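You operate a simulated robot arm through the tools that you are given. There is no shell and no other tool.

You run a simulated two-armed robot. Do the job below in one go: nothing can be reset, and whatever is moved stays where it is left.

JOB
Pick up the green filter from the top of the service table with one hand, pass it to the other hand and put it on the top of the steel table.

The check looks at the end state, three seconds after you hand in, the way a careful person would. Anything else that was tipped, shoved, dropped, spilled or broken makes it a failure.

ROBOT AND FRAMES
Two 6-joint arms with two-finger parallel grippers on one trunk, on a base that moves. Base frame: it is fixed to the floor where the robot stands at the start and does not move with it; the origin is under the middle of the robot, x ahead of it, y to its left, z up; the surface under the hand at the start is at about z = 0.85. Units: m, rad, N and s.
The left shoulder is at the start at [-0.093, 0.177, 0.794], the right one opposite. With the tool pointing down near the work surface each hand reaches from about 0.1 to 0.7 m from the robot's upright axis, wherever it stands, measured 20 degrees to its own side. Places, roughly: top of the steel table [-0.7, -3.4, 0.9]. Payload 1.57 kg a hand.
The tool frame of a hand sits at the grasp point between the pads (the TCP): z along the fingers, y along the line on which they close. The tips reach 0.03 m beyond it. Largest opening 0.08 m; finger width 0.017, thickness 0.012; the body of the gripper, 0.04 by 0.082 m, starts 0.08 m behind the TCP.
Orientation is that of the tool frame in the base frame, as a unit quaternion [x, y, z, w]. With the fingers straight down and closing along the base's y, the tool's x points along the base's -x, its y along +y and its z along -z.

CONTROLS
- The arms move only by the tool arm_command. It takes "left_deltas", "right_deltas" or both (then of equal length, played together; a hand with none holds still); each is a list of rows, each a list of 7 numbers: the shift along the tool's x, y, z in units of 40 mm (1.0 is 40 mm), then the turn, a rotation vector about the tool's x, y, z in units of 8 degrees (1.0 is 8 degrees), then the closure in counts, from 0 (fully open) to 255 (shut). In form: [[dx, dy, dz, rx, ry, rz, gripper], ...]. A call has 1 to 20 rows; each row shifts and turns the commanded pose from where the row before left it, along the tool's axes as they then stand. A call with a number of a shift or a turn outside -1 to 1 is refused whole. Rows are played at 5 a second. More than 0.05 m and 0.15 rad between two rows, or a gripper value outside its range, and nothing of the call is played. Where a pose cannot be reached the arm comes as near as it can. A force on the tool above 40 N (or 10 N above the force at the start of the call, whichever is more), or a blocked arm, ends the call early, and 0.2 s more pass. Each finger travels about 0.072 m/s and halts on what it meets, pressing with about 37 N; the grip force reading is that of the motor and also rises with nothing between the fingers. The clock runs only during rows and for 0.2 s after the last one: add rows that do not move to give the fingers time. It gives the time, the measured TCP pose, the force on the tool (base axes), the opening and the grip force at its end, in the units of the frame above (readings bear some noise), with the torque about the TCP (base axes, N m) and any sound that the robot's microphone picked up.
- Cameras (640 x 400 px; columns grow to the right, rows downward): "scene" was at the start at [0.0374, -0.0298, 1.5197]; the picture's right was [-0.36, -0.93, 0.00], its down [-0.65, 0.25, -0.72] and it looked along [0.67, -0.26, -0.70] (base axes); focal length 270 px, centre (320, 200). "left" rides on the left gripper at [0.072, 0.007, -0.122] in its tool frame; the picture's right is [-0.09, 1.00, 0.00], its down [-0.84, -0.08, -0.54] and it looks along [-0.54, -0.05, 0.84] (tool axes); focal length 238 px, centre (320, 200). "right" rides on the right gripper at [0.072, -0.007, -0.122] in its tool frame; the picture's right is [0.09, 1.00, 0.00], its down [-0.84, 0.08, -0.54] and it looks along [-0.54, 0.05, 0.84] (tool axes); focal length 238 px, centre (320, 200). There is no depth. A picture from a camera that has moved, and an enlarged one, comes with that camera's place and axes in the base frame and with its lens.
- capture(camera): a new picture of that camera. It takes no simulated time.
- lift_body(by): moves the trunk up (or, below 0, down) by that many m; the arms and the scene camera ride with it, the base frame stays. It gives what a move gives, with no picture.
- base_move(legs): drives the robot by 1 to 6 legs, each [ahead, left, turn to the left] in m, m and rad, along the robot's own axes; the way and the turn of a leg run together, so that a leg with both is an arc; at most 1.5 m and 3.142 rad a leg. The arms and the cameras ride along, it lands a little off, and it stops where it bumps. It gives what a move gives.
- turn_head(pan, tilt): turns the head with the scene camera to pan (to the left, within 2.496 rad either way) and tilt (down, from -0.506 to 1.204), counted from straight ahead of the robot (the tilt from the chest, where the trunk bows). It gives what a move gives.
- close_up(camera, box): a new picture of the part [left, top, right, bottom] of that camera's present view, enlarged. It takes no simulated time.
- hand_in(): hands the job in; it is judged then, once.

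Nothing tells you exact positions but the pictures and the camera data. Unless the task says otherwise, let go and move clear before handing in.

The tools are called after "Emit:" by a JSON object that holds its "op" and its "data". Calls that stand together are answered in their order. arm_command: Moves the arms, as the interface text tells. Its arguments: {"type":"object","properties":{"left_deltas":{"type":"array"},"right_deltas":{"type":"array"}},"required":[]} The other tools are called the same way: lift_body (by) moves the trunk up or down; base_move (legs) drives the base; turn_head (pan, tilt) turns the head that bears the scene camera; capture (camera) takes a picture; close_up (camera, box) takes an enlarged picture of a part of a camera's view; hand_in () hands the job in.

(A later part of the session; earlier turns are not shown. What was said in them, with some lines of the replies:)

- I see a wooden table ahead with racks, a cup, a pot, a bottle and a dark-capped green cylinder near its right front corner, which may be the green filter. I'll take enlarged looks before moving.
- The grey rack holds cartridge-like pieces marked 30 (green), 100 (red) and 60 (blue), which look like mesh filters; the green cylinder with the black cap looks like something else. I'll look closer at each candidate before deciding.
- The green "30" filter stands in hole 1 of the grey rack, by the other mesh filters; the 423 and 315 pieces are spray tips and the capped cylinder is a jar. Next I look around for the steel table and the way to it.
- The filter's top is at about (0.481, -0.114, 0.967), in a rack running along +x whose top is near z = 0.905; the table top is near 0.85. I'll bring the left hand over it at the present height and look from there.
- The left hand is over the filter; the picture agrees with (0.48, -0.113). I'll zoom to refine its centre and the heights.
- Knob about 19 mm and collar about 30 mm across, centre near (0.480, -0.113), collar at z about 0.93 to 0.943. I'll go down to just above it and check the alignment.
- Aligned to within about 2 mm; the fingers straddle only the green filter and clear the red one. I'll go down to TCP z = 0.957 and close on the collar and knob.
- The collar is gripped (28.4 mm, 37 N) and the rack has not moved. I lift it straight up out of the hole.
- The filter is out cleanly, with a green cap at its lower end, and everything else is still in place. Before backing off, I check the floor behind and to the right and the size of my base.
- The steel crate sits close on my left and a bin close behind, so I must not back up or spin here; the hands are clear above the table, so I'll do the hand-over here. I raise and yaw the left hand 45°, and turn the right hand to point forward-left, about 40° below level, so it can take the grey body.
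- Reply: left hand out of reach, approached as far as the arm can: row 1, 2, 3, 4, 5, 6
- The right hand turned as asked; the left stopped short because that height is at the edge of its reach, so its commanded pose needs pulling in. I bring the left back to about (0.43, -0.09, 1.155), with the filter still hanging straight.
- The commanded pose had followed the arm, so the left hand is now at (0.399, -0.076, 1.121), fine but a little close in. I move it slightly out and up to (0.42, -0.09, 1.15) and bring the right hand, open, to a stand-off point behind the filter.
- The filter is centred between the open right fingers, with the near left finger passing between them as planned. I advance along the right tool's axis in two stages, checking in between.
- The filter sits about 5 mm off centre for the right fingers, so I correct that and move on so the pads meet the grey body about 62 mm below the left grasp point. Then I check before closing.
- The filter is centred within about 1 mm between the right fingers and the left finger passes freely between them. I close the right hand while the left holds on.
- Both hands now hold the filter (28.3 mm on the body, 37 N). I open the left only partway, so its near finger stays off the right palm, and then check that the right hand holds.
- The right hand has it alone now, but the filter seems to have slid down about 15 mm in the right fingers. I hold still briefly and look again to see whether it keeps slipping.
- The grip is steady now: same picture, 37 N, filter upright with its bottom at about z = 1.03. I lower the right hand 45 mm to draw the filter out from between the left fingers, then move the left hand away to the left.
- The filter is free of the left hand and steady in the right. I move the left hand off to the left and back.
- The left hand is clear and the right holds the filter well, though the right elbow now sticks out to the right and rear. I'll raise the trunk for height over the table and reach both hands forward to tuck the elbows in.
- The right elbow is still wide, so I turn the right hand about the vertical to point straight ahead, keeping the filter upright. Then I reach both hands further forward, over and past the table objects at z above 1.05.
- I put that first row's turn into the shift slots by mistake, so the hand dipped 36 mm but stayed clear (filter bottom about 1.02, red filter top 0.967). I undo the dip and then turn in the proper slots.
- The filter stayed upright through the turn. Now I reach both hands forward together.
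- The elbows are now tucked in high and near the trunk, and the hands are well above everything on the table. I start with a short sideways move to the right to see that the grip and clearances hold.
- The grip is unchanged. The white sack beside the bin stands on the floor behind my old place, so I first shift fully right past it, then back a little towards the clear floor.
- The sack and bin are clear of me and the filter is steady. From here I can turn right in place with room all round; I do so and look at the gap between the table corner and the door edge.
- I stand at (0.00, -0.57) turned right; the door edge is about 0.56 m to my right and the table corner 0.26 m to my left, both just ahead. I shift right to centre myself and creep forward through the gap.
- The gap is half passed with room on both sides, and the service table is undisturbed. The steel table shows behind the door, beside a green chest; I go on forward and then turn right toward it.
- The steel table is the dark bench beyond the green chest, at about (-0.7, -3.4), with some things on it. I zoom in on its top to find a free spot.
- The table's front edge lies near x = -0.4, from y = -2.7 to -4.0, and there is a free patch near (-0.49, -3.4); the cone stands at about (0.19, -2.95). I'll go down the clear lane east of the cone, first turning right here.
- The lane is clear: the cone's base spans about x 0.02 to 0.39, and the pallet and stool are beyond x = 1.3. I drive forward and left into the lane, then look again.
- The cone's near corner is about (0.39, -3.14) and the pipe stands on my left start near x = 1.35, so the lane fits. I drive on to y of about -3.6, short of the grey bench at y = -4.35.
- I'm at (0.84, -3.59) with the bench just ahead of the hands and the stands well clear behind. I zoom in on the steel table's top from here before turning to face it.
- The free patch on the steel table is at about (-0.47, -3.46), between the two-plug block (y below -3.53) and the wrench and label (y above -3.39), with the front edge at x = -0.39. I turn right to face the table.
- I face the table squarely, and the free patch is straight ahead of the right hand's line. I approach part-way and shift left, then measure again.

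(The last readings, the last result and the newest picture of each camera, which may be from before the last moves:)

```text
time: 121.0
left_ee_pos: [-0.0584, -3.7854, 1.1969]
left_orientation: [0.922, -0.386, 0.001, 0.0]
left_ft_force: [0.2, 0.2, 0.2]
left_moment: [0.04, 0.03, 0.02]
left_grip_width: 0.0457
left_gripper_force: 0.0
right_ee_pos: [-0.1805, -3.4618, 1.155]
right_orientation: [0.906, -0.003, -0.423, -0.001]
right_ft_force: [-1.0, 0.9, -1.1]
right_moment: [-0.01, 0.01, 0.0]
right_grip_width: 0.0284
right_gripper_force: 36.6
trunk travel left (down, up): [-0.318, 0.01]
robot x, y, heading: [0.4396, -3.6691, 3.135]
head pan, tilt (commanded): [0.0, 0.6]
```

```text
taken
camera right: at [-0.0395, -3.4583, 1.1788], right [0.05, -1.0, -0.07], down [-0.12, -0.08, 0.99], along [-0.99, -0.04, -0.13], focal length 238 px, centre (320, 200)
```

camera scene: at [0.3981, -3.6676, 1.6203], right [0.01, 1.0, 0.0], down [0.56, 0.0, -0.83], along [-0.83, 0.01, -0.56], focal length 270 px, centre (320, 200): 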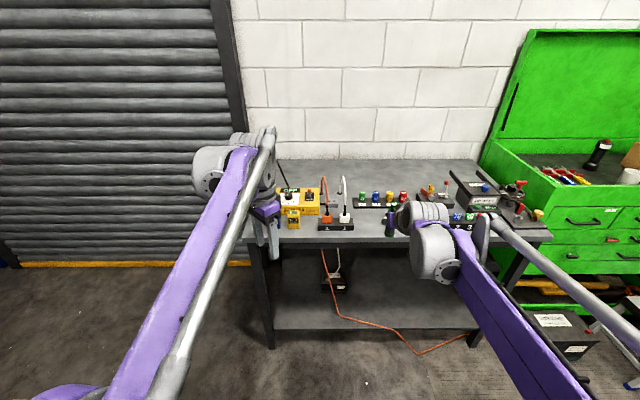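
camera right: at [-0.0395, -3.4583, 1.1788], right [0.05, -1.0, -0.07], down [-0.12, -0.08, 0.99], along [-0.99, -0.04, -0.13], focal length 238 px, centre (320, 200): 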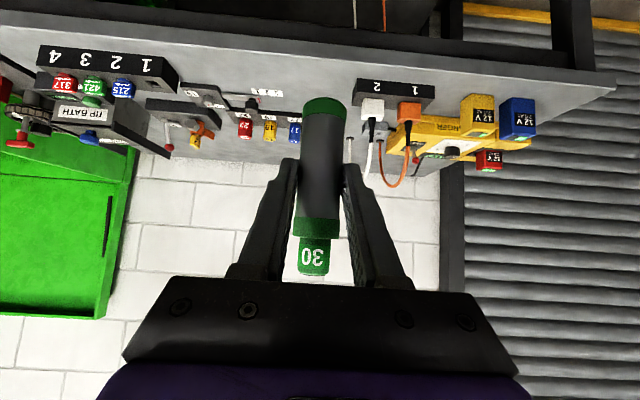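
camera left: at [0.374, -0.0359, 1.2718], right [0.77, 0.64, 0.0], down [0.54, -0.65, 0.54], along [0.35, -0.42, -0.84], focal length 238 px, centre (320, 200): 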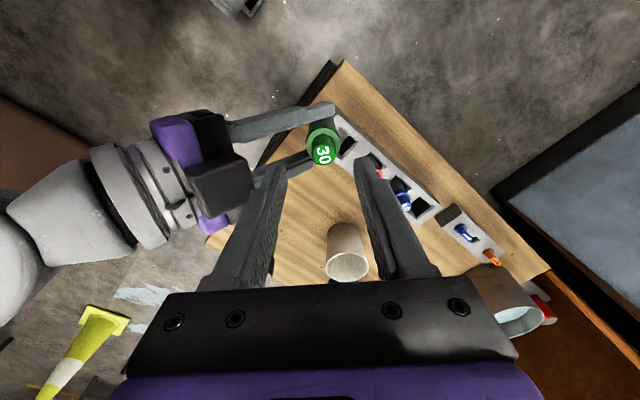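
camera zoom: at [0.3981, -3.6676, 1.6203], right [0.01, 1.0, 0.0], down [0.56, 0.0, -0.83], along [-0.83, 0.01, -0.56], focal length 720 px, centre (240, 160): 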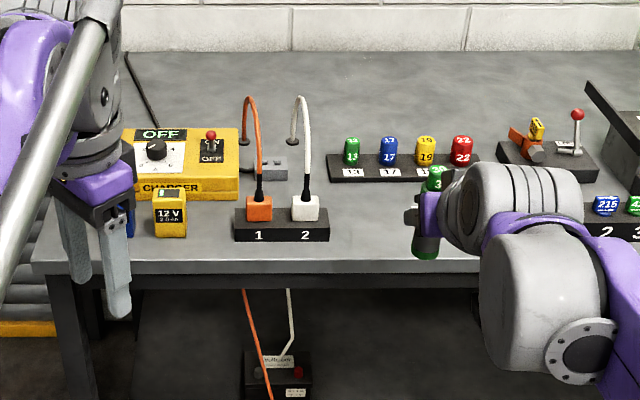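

The free patch checks out: y from -3.52 to -3.385 and x from -0.40 to -0.58, so I aim for (-0.475, -3.455). I pull the idle left hand back from the table first, then drive the rest of the way.

Emit:
{"op": "arm_command", "data": {"left_deltas": [[0.526, -0.534, 0, 0, 0, 0, 110], [0.526, -0.534, 0, 0, 0, 0, 110], [0.526, -0.534, 0, 0, 0, 0, 110], [0.526, -0.534, 0, 0, 0, 0, 110], [0.526, -0.534, 0, 0, 0, 0, 110], [0, 0, 0, 0, 0, 0, 110]]}}

Emit:
{"op": "base_move", "data": {"legs": [[0.285, 0, 0.006]]}}

Emit:
{"op": "capture", "data": {"camera": "scene"}}

Emit:
{"op": "close_up", "data": {"camera": "scene", "box": [200, 150, 480, 350]}}

Emit:
{"op": "capture", "data": {"camera": "right"}}

```text
time: 122.4
left_ee_pos: [0.0906, -3.7847, 1.1974]
left_orientation: [0.923, -0.386, 0.0, 0.0]
left_ft_force: [-0.5, -0.6, -0.1]
left_moment: [0.02, 0.0, -0.04]
left_grip_width: 0.0458
left_gripper_force: 0.0
right_ee_pos: [-0.1826, -3.4628, 1.155]
right_orientation: [0.906, -0.003, -0.423, -0.001]
right_ft_force: [0.1, -0.1, -0.6]
right_moment: [0.02, -0.01, 0.01]
right_grip_width: 0.0284
right_gripper_force: 37.3
trunk travel left (down, up): [-0.318, 0.01]
robot x, y, heading: [0.4407, -3.668, 3.133]
head pan, tilt (commanded): [0.0, 0.6]
```

```text
time: 124.4
left_ee_pos: [-0.1865, -3.7836, 1.1951]
left_orientation: [0.923, -0.385, -0.001, 0.001]
left_ft_force: [-0.5, 0.6, -0.1]
left_moment: [0.02, -0.03, -0.02]
left_grip_width: 0.0454
left_gripper_force: 0.1
right_ee_pos: [-0.4598, -3.4613, 1.1549]
right_orientation: [0.907, -0.002, -0.422, -0.001]
right_ft_force: [0.5, 1.1, -0.8]
right_moment: [0.01, -0.04, -0.01]
right_grip_width: 0.0286
right_gripper_force: 37.0
trunk travel left (down, up): [-0.318, 0.01]
robot x, y, heading: [0.1652, -3.6665, 3.137]
head pan, tilt (commanded): [0.0, 0.6]
```

```text
taken
camera scene: at [0.1196, -3.666, 1.6202], right [0.01, 1.0, 0.0], down [0.56, 0.0, -0.83], along [-0.83, 0.0, -0.56], focal length 270 px, centre (320, 200)
```

scene: 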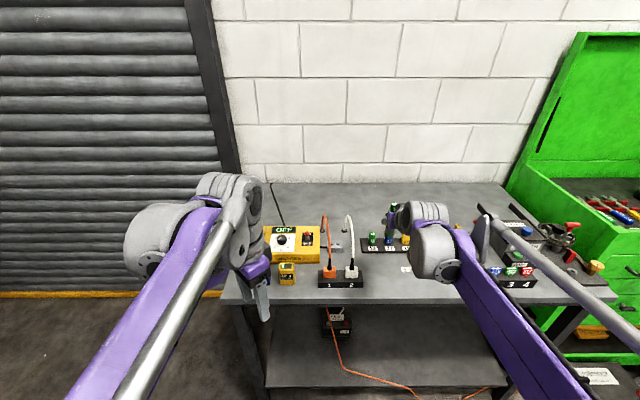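

```text
2.00 times, centred on (340, 250) of scene
camera zoom: at [0.1196, -3.666, 1.6202], right [0.01, 1.0, 0.0], down [0.56, 0.0, -0.83], along [-0.83, 0.0, -0.56], focal length 540 px, centre (280, 100)
```

zoom: 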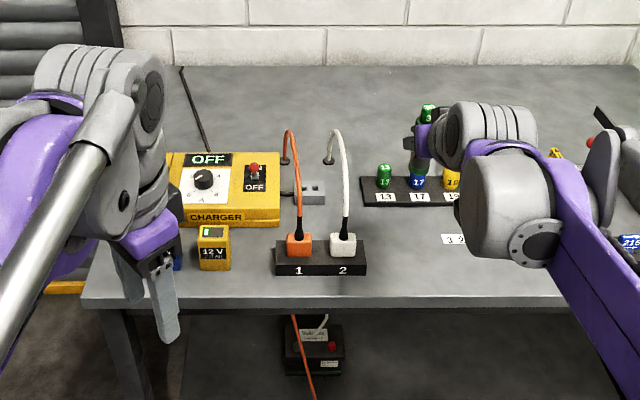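

```text
taken
camera right: at [-0.3183, -3.4575, 1.1788], right [0.05, -1.0, -0.07], down [-0.12, -0.08, 0.99], along [-0.99, -0.04, -0.13], focal length 238 px, centre (320, 200)
```

right: 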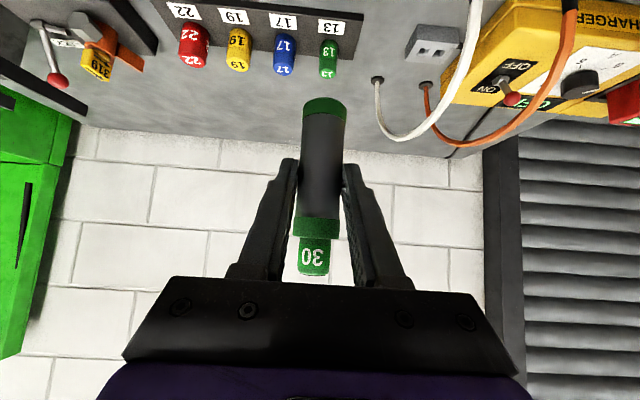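

The filter hangs over the front of the table at about (-0.468, -3.461); the patch centre is nearer (-0.485, -3.457). I trim the hand by that little and lower the trunk 15 cm, leaving about 4 cm to go.

Emit:
{"op": "arm_command", "data": {"right_deltas": [[-0.137, -0.056, 0.162, 0, 0, 0, 255], [-0.137, -0.056, 0.162, 0, 0, 0, 255], [0, 0, 0, 0, 0, 0, 255]]}}

Emit:
{"op": "lift_body", "data": {"by": -0.14}}

Emit:
{"op": "capture", "data": {"camera": "right"}}

Emit:
{"op": "close_up", "data": {"camera": "scene", "box": [260, 150, 500, 320]}}

Emit:
{"op": "capture", "data": {"camera": "left"}}

```text
time: 125.2
left_ee_pos: [-0.1867, -3.783, 1.196]
left_orientation: [0.923, -0.386, 0.0, 0.0]
left_ft_force: [0.5, -0.9, -0.3]
left_moment: [0.02, -0.01, 0.02]
left_grip_width: 0.0455
left_gripper_force: 0.2
right_ee_pos: [-0.4748, -3.4585, 1.1561]
right_orientation: [0.906, -0.002, -0.423, -0.001]
right_ft_force: [-0.3, 0.6, -0.9]
right_moment: [-0.02, 0.05, 0.03]
right_grip_width: 0.028
right_gripper_force: 36.6
trunk travel left (down, up): [-0.318, 0.01]
robot x, y, heading: [0.1622, -3.6673, 3.139]
head pan, tilt (commanded): [0.0, 0.6]
```

```text
time: 126.9
left_ee_pos: [-0.1876, -3.7832, 1.0561]
left_orientation: [0.923, -0.386, -0.001, 0.001]
left_ft_force: [-0.7, -0.5, -0.1]
left_moment: [-0.01, 0.0, 0.0]
left_grip_width: 0.0455
left_gripper_force: 0.2
right_ee_pos: [-0.477, -3.4573, 1.0154]
right_orientation: [0.907, -0.003, -0.422, -0.002]
right_ft_force: [0.2, -0.1, -1.5]
right_moment: [0.01, -0.03, 0.0]
right_grip_width: 0.0283
right_gripper_force: 36.8
trunk travel left (down, up): [-0.178, 0.15]
robot x, y, heading: [0.1633, -3.6633, 3.141]
head pan, tilt (commanded): [0.0, 0.6]
```

```text
taken
camera right: at [-0.3361, -3.4531, 1.0392], right [0.05, -1.0, -0.07], down [-0.12, -0.08, 0.99], along [-0.99, -0.04, -0.13], focal length 238 px, centre (320, 200)
```

right: 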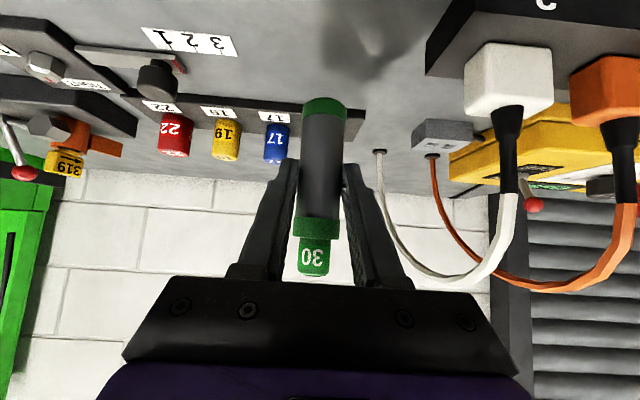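

```text
2.35 times, centred on (380, 235) of scene
camera zoom: at [0.1126, -3.6659, 1.4763], right [0.01, 1.0, 0.0], down [0.57, 0.0, -0.82], along [-0.82, 0.0, -0.57], focal length 635 px, centre (179, 118)
```

zoom: 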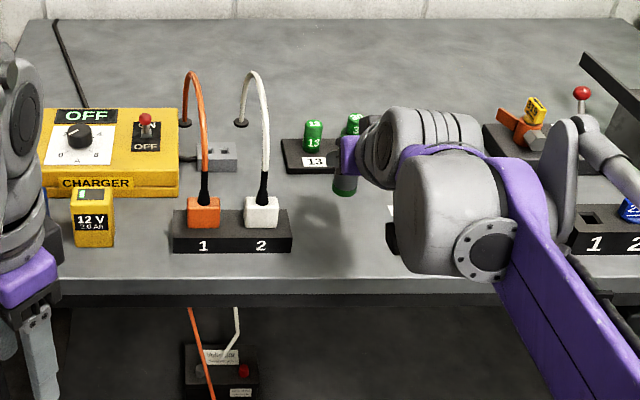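

```text
taken
camera left: at [-0.1403, -3.8406, 1.1797], right [-0.77, -0.63, 0.0], down [-0.53, 0.65, 0.54], along [-0.34, 0.42, -0.84], focal length 238 px, centre (320, 200)
```

left: 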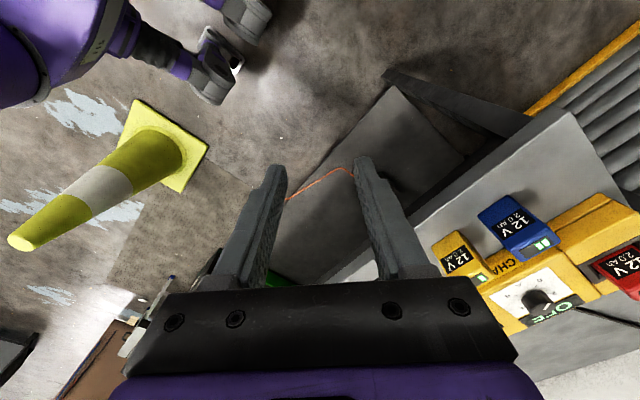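

The filter's foot is about 5 cm above the clear patch, with its shadow right beneath. I go down 3 cm with the arm and look again.

Emit:
{"op": "arm_command", "data": {"right_deltas": [[0.191, 0, 0.161, 0, 0, 0, 255], [0.191, 0, 0.161, 0, 0, 0, 255], [0.191, 0, 0.161, 0, 0, 0, 255], [0, 0, 0, 0, 0, 0, 255]]}}

Emit:
{"op": "capture", "data": {"camera": "right"}}

Emit:
{"op": "close_up", "data": {"camera": "scene", "box": [320, 180, 420, 270]}}

```text
time: 127.9
left_ee_pos: [-0.1869, -3.7844, 1.0557]
left_orientation: [0.923, -0.385, 0.0, 0.0]
left_ft_force: [0.8, 1.1, 0.3]
left_moment: [0.02, 0.01, -0.01]
left_grip_width: 0.0456
left_gripper_force: 0.0
right_ee_pos: [-0.4776, -3.4577, 0.9865]
right_orientation: [0.906, -0.002, -0.422, -0.001]
right_ft_force: [0.2, -0.5, -1.2]
right_moment: [-0.05, 0.01, 0.0]
right_grip_width: 0.0281
right_gripper_force: 36.8
trunk travel left (down, up): [-0.178, 0.15]
robot x, y, heading: [0.166, -3.6633, 3.138]
head pan, tilt (commanded): [0.0, 0.6]
```

```text
taken
camera right: at [-0.336, -3.4525, 1.0096], right [0.05, -1.0, -0.07], down [-0.12, -0.08, 0.99], along [-0.99, -0.04, -0.13], focal length 238 px, centre (320, 200)
```

right: 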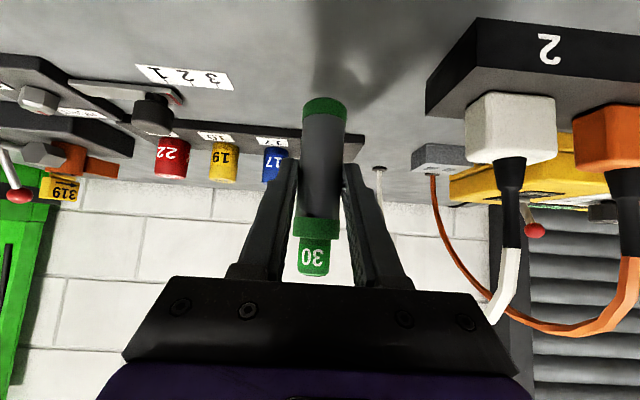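

```text
4.44 times, centred on (370, 225) of scene
camera zoom: at [0.1127, -3.6659, 1.4763], right [0.01, 1.0, 0.0], down [0.56, 0.0, -0.83], along [-0.83, 0.0, -0.56], focal length 1200 px, centre (98, 89)
```

zoom: 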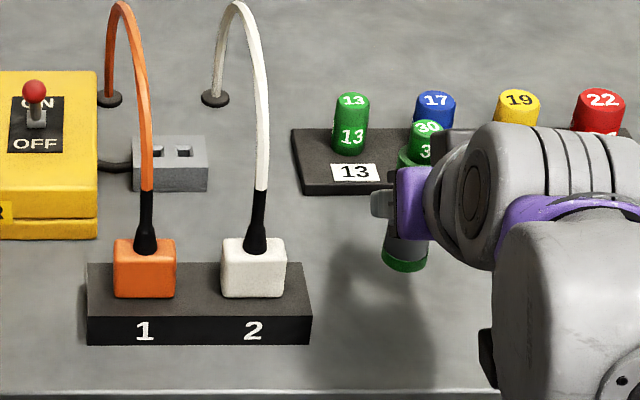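

About 2.5 cm remain, and the landing spot is free of the strip, block and wrench. I descend in 4 mm steps, watching the force.

Emit:
{"op": "arm_command", "data": {"right_deltas": [[0.0765, 0, 0.0645, 0, 0, 0, 255], [0.0765, 0, 0.0645, 0, 0, 0, 255], [0.0765, 0, 0.0645, 0, 0, 0, 255], [0.0765, 0, 0.0645, 0, 0, 0, 255], [0, 0, 0, 0, 0, 0, 255]]}}

Emit:
{"op": "close_up", "data": {"camera": "scene", "box": [320, 180, 420, 270]}}

Emit:
{"op": "capture", "data": {"camera": "right"}}

```text
time: 129.1
left_ee_pos: [-0.187, -3.784, 1.0565]
left_orientation: [0.923, -0.385, 0.0, 0.001]
left_ft_force: [0.0, -0.4, 0.0]
left_moment: [0.01, 0.03, -0.03]
left_grip_width: 0.0455
left_gripper_force: 0.1
right_ee_pos: [-0.4772, -3.4568, 0.969]
right_orientation: [0.906, -0.002, -0.423, -0.001]
right_ft_force: [0.4, 0.5, -0.2]
right_moment: [-0.01, -0.01, 0.03]
right_grip_width: 0.0285
right_gripper_force: 36.9
trunk travel left (down, up): [-0.178, 0.15]
robot x, y, heading: [0.1668, -3.668, 3.133]
head pan, tilt (commanded): [0.0, 0.6]
```

```text
4.44 times, centred on (370, 225) of scene
camera zoom: at [0.1127, -3.6659, 1.4763], right [0.01, 1.0, 0.0], down [0.56, 0.0, -0.83], along [-0.83, 0.0, -0.56], focal length 1200 px, centre (98, 89)
```

zoom: 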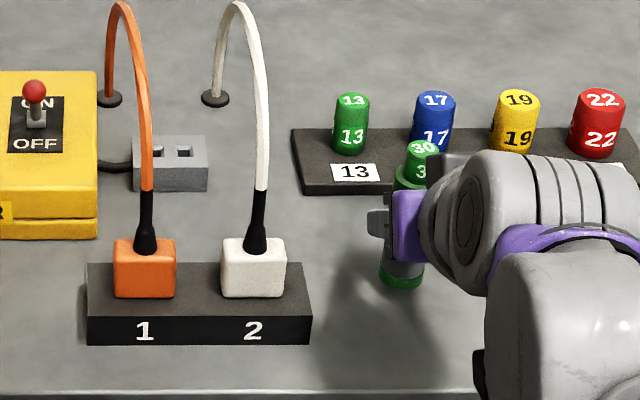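

```text
taken
camera right: at [-0.3369, -3.4524, 0.9928], right [0.05, -1.0, -0.07], down [-0.12, -0.08, 0.99], along [-0.99, -0.04, -0.13], focal length 238 px, centre (320, 200)
```

right: 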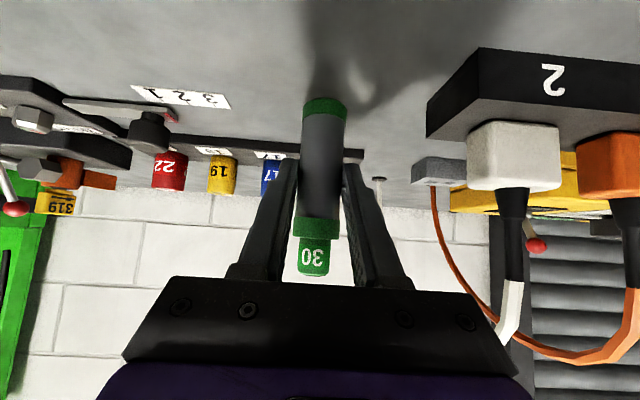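

No contact yet; the foot should be a few millimetres above the steel. I continue in 2 mm steps.

Emit:
{"op": "arm_command", "data": {"right_deltas": [[0.0383, 0, 0.0323, 0, 0, 0, 255], [0.0383, 0, 0.0323, 0, 0, 0, 255], [0.0383, 0, 0.0323, 0, 0, 0, 255], [0, 0, 0, 0, 0, 0, 255]]}}

Emit:
{"op": "close_up", "data": {"camera": "right", "box": [230, 40, 410, 200]}}

```text
time: 130.1
left_ee_pos: [-0.1875, -3.7848, 1.0568]
left_orientation: [0.923, -0.385, -0.001, 0.0]
left_ft_force: [-0.1, 0.1, 0.1]
left_moment: [0.02, 0.02, 0.04]
left_grip_width: 0.0454
left_gripper_force: 0.1
right_ee_pos: [-0.4765, -3.4579, 0.9627]
right_orientation: [0.906, -0.002, -0.423, -0.001]
right_ft_force: [-0.4, 0.2, -0.5]
right_moment: [0.01, -0.02, 0.0]
right_grip_width: 0.0281
right_gripper_force: 37.0
trunk travel left (down, up): [-0.178, 0.15]
robot x, y, heading: [0.1594, -3.6636, 3.136]
head pan, tilt (commanded): [0.0, 0.6]
```

```text
2.50 times, centred on (320, 120) of right
camera zoom: at [-0.3364, -3.453, 0.9864], right [0.05, -1.0, -0.07], down [-0.12, -0.08, 0.99], along [-0.99, -0.04, -0.13], focal length 596 px, centre (320, 400)
```

zoom: 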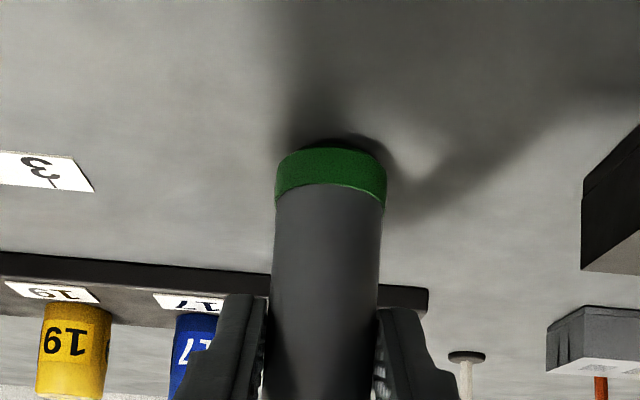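

The dark contact shadow is closing up under the foot, but there is still no force. I go on in 1.5 mm steps.

Emit:
{"op": "arm_command", "data": {"right_deltas": [[0.0287, 0, 0.0242, 0, 0, 0, 255], [0.0287, 0, 0.0242, 0, 0, 0, 255], [0, 0, 0, 0, 0, 0, 255]]}}

Emit:
{"op": "close_up", "data": {"camera": "right", "box": [230, 40, 410, 200]}}

```text
time: 130.9
left_ee_pos: [-0.1867, -3.7849, 1.0571]
left_orientation: [0.923, -0.385, 0.0, 0.0]
left_ft_force: [-0.1, -0.6, -0.3]
left_moment: [0.05, -0.02, 0.03]
left_grip_width: 0.0451
left_gripper_force: 0.1
right_ee_pos: [-0.4765, -3.4576, 0.9601]
right_orientation: [0.906, -0.003, -0.424, -0.001]
right_ft_force: [-0.4, -0.5, 5.2]
right_moment: [-0.02, 0.15, 0.01]
right_grip_width: 0.0284
right_gripper_force: 37.5
trunk travel left (down, up): [-0.178, 0.15]
robot x, y, heading: [0.1631, -3.6659, 3.138]
head pan, tilt (commanded): [0.0, 0.6]
```

```text
2.50 times, centred on (320, 120) of right
camera zoom: at [-0.3363, -3.4525, 0.984], right [0.05, -1.0, -0.07], down [-0.12, -0.08, 0.99], along [-0.99, -0.04, -0.13], focal length 596 px, centre (320, 400)
```

zoom: 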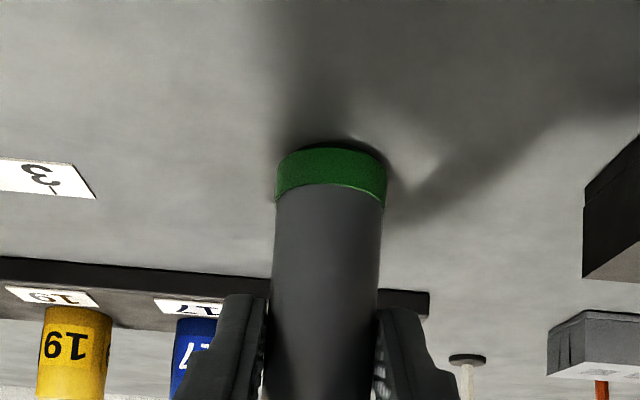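

Contact: 5 N upward, with the filter's foot flat on the steel. I open the right fingers slowly and only partway so they don't reach the neighbours.

Emit:
{"op": "arm_command", "data": {"right_deltas": [[0, 0, 0, 0, 0, 0, 200], [0, 0, 0, 0, 0, 0, 170], [0, 0, 0, 0, 0, 0, 160], [0, 0, 0, 0, 0, 0, 150], [0, 0, 0, 0, 0, 0, 140], [0, 0, 0, 0, 0, 0, 130], [0, 0, 0, 0, 0, 0, 120], [0, 0, 0, 0, 0, 0, 110], [0, 0, 0, 0, 0, 0, 100], [0, 0, 0, 0, 0, 0, 100], [0, 0, 0, 0, 0, 0, 100]]}}

Emit:
{"op": "capture", "data": {"camera": "right"}}

Emit:
{"op": "close_up", "data": {"camera": "scene", "box": [320, 180, 420, 270]}}

```text
time: 133.3
left_ee_pos: [-0.1876, -3.7841, 1.0562]
left_orientation: [0.923, -0.385, -0.001, 0.0]
left_ft_force: [0.6, 0.6, 0.5]
left_moment: [-0.03, 0.04, 0.02]
left_grip_width: 0.0455
left_gripper_force: 0.0
right_ee_pos: [-0.4776, -3.4566, 0.9587]
right_orientation: [0.906, -0.002, -0.422, 0.0]
right_ft_force: [-0.4, 0.2, 0.2]
right_moment: [0.0, 0.0, 0.01]
right_grip_width: 0.0484
right_gripper_force: 0.1
trunk travel left (down, up): [-0.178, 0.15]
robot x, y, heading: [0.1649, -3.6656, 3.136]
head pan, tilt (commanded): [0.0, 0.6]
```

```text
taken
camera right: at [-0.3365, -3.4523, 0.9836], right [0.05, -1.0, -0.07], down [-0.12, -0.08, 0.99], along [-0.99, -0.04, -0.13], focal length 238 px, centre (320, 200)
```

right: 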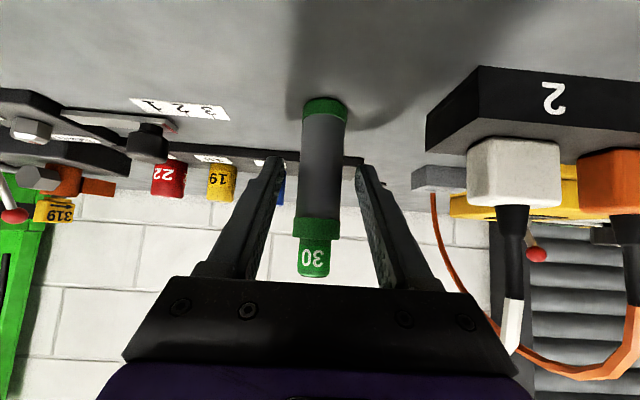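

```text
4.44 times, centred on (370, 225) of scene
camera zoom: at [0.1127, -3.6659, 1.4763], right [0.01, 1.0, 0.0], down [0.56, 0.0, -0.83], along [-0.83, 0.0, -0.56], focal length 1200 px, centre (98, 89)
```

zoom: 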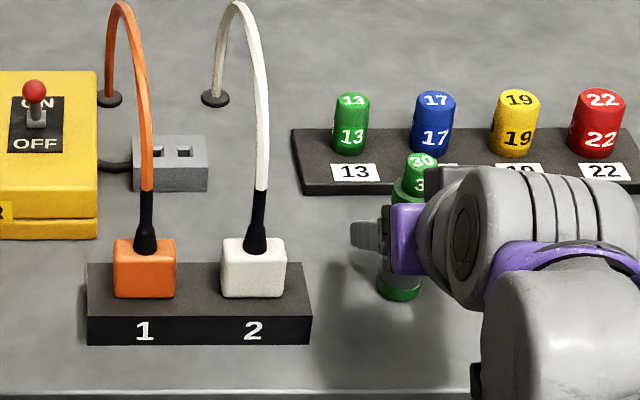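

The filter stands by itself, upright and centred between the open fingers. I draw the right hand straight back along its own axis.

Emit:
{"op": "arm_command", "data": {"right_deltas": [[0, 0, -0.25, 0, 0, 0, 100], [0, 0, -0.4, 0, 0, 0, 100], [0, 0, -0.5, 0, 0, 0, 100], [0, 0, -0.6, 0, 0, 0, 100], [0, 0, -0.7, 0, 0, 0, 100], [0, 0, -0.7, 0, 0, 0, 100], [0, 0, -0.7, 0, 0, 0, 100], [0, 0, 0, 0, 0, 0, 100]]}}

Emit:
{"op": "capture", "data": {"camera": "right"}}

Emit:
{"op": "capture", "data": {"camera": "scene"}}

Emit:
{"op": "close_up", "data": {"camera": "scene", "box": [320, 180, 420, 270]}}

```text
time: 135.1
left_ee_pos: [-0.1873, -3.7836, 1.0571]
left_orientation: [0.923, -0.385, 0.0, 0.0]
left_ft_force: [0.5, -0.2, 0.0]
left_moment: [-0.01, 0.0, 0.01]
left_grip_width: 0.0455
left_gripper_force: 0.0
right_ee_pos: [-0.3592, -3.461, 1.0591]
right_orientation: [0.906, -0.002, -0.423, -0.001]
right_ft_force: [1.0, 1.0, -0.5]
right_moment: [0.0, -0.02, 0.04]
right_grip_width: 0.0487
right_gripper_force: 0.1
trunk travel left (down, up): [-0.178, 0.15]
robot x, y, heading: [0.162, -3.6671, 3.134]
head pan, tilt (commanded): [0.0, 0.6]
```

```text
taken
camera right: at [-0.2189, -3.4559, 1.0832], right [0.05, -1.0, -0.07], down [-0.12, -0.08, 0.99], along [-0.99, -0.04, -0.13], focal length 238 px, centre (320, 200)
```

right: 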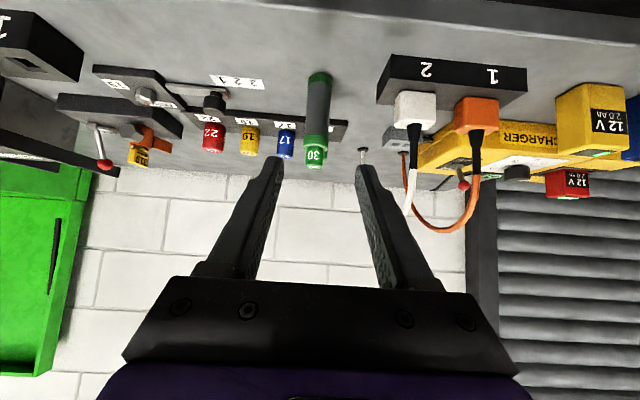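

```text
taken
camera scene: at [0.1122, -3.6659, 1.4762], right [0.01, 1.0, 0.0], down [0.57, 0.0, -0.82], along [-0.82, 0.0, -0.57], focal length 270 px, centre (320, 200)
```

scene: 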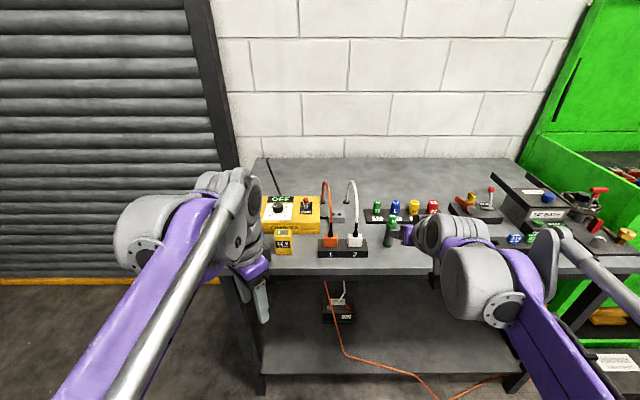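

```text
4.44 times, centred on (370, 225) of scene
camera zoom: at [0.1122, -3.6659, 1.4762], right [0.01, 1.0, 0.0], down [0.57, 0.0, -0.82], along [-0.82, 0.0, -0.57], focal length 1200 px, centre (98, 89)
```

zoom: 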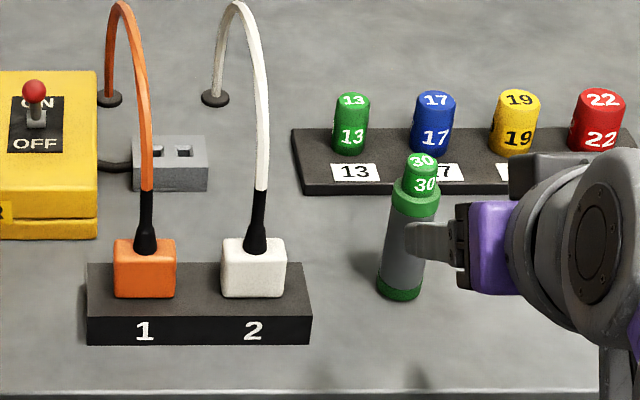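

The filter stands upright on the steel table, nothing else was touched, and the hand is clear. I back the robot off straight to leave everything free, then check again.

Emit:
{"op": "base_move", "data": {"legs": [[-0.3, 0, 0]]}}

Emit:
{"op": "capture", "data": {"camera": "scene"}}

Emit:
{"op": "close_up", "data": {"camera": "scene", "box": [240, 130, 500, 290]}}

Emit:
{"op": "capture", "data": {"camera": "right"}}

```text
time: 137.1
left_ee_pos: [0.1185, -3.7848, 1.0568]
left_orientation: [0.922, -0.387, 0.0, 0.0]
left_ft_force: [1.0, 0.3, 0.3]
left_moment: [0.0, 0.01, 0.02]
left_grip_width: 0.0457
left_gripper_force: 0.0
right_ee_pos: [-0.0522, -3.4593, 1.0593]
right_orientation: [0.906, -0.005, -0.423, -0.003]
right_ft_force: [0.2, 0.6, 0.4]
right_moment: [0.0, -0.01, 0.0]
right_grip_width: 0.0486
right_gripper_force: 0.0
trunk travel left (down, up): [-0.178, 0.15]
robot x, y, heading: [0.4715, -3.6703, 3.136]
head pan, tilt (commanded): [0.0, 0.6]
```

```text
taken
camera scene: at [0.4188, -3.6681, 1.4763], right [0.01, 1.0, 0.0], down [0.56, -0.01, -0.83], along [-0.83, 0.01, -0.56], focal length 270 px, centre (320, 200)
```

scene: 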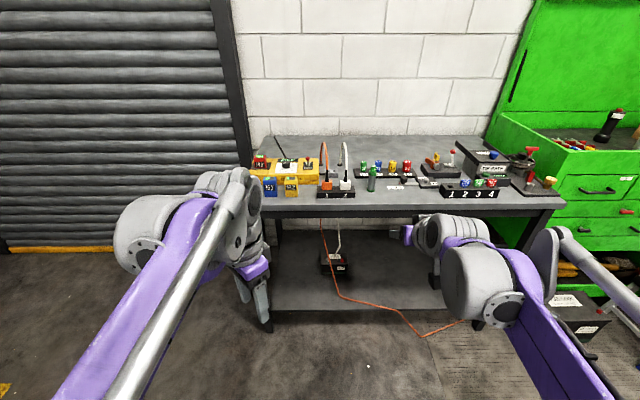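

```text
2.46 times, centred on (370, 210) of scene
camera zoom: at [0.4188, -3.6681, 1.4763], right [0.01, 1.0, 0.0], down [0.56, -0.01, -0.83], along [-0.83, 0.01, -0.56], focal length 665 px, centre (197, 175)
```

zoom: 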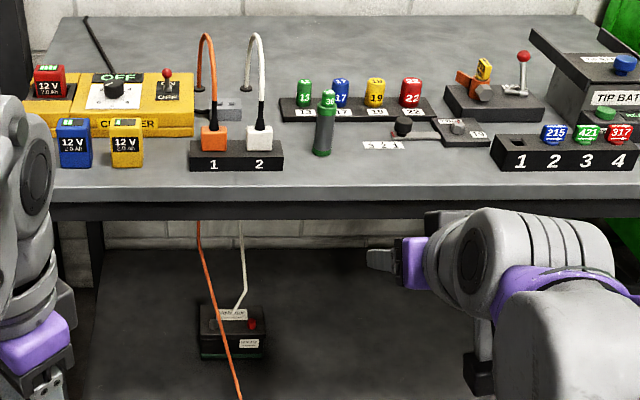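

```text
taken
camera right: at [0.0882, -3.4564, 1.0833], right [0.05, -1.0, -0.07], down [-0.12, -0.08, 0.99], along [-0.99, -0.04, -0.13], focal length 238 px, centre (320, 200)
```

right: 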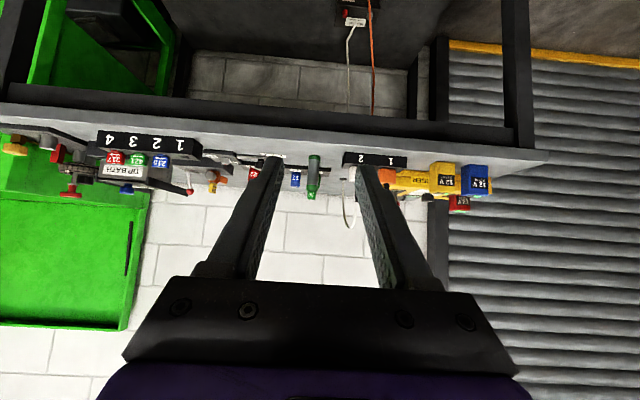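

The filter stands on the steel table and everything around it is as before. A last look at the cone beside me before handing in.

Emit:
{"op": "turn_head", "data": {"pan": -1.2, "tilt": 0.6}}

Emit:
{"op": "capture", "data": {"camera": "scene"}}

```text
time: 138.5
left_ee_pos: [0.1185, -3.7841, 1.0553]
left_orientation: [0.922, -0.388, -0.001, 0.0]
left_ft_force: [-0.2, -0.9, 0.8]
left_moment: [0.03, 0.04, 0.0]
left_grip_width: 0.0455
left_gripper_force: 0.0
right_ee_pos: [-0.0525, -3.4601, 1.0598]
right_orientation: [0.906, -0.006, -0.423, -0.003]
right_ft_force: [0.1, -0.5, 0.0]
right_moment: [-0.01, -0.02, -0.01]
right_grip_width: 0.0484
right_gripper_force: 0.0
trunk travel left (down, up): [-0.178, 0.15]
robot x, y, heading: [0.4689, -3.6674, 3.133]
head pan, tilt (commanded): [-1.201, 0.6]
```

```text
taken
camera scene: at [0.4755, -3.5863, 1.4763], right [0.94, 0.35, 0.0], down [0.2, -0.53, -0.83], along [-0.29, 0.77, -0.56], focal length 270 px, centre (320, 200)
```

scene: 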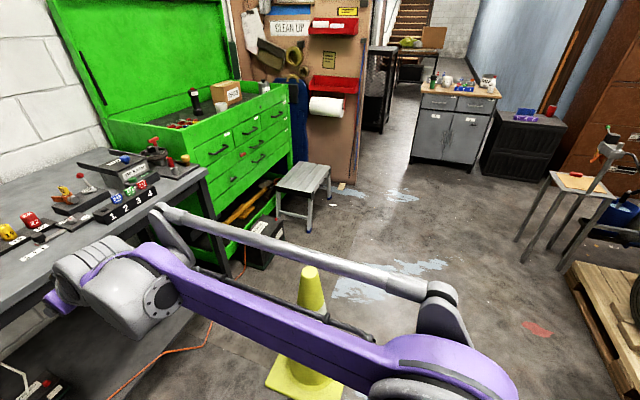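

The green filter stands upright on the steel table, both hands are empty and clear, and the cone, chest and service table are undisturbed. I hand in.

Emit:
{"op": "hand_in", "data": {}}

```text
The job is handed in.
```

The green filter (the one marked "30") is standing upright on the steel table, near its front edge at about (-0.485, -3.457). It sits between the two-plug block and the wrench. I have handed the job in; no result came back.

- **Pick-up:** The left hand lifted it out of hole 1 of the grey rack on the service table.
- **Hand-over:** The right hand took it by the grey body while the left still held the green collar. When the left let go, the filter slid about 15 mm down in the right fingers. It then held steady for the rest of the way.
- **Slip on my side:** Over the service table I once entered a turn as a shift, and the right hand dipped about 36 mm. By my estimate the filter stayed about 5 cm above the nearest object, and I raised the hand straight back.
- **Placing:** I lowered it until it touched the steel, opened the fingers partway and drew the hand straight back. The robot then backed off 0.3 m.

In the last pictures, nothing else on the steel table, around the cone or on the service table looks moved or tipped.
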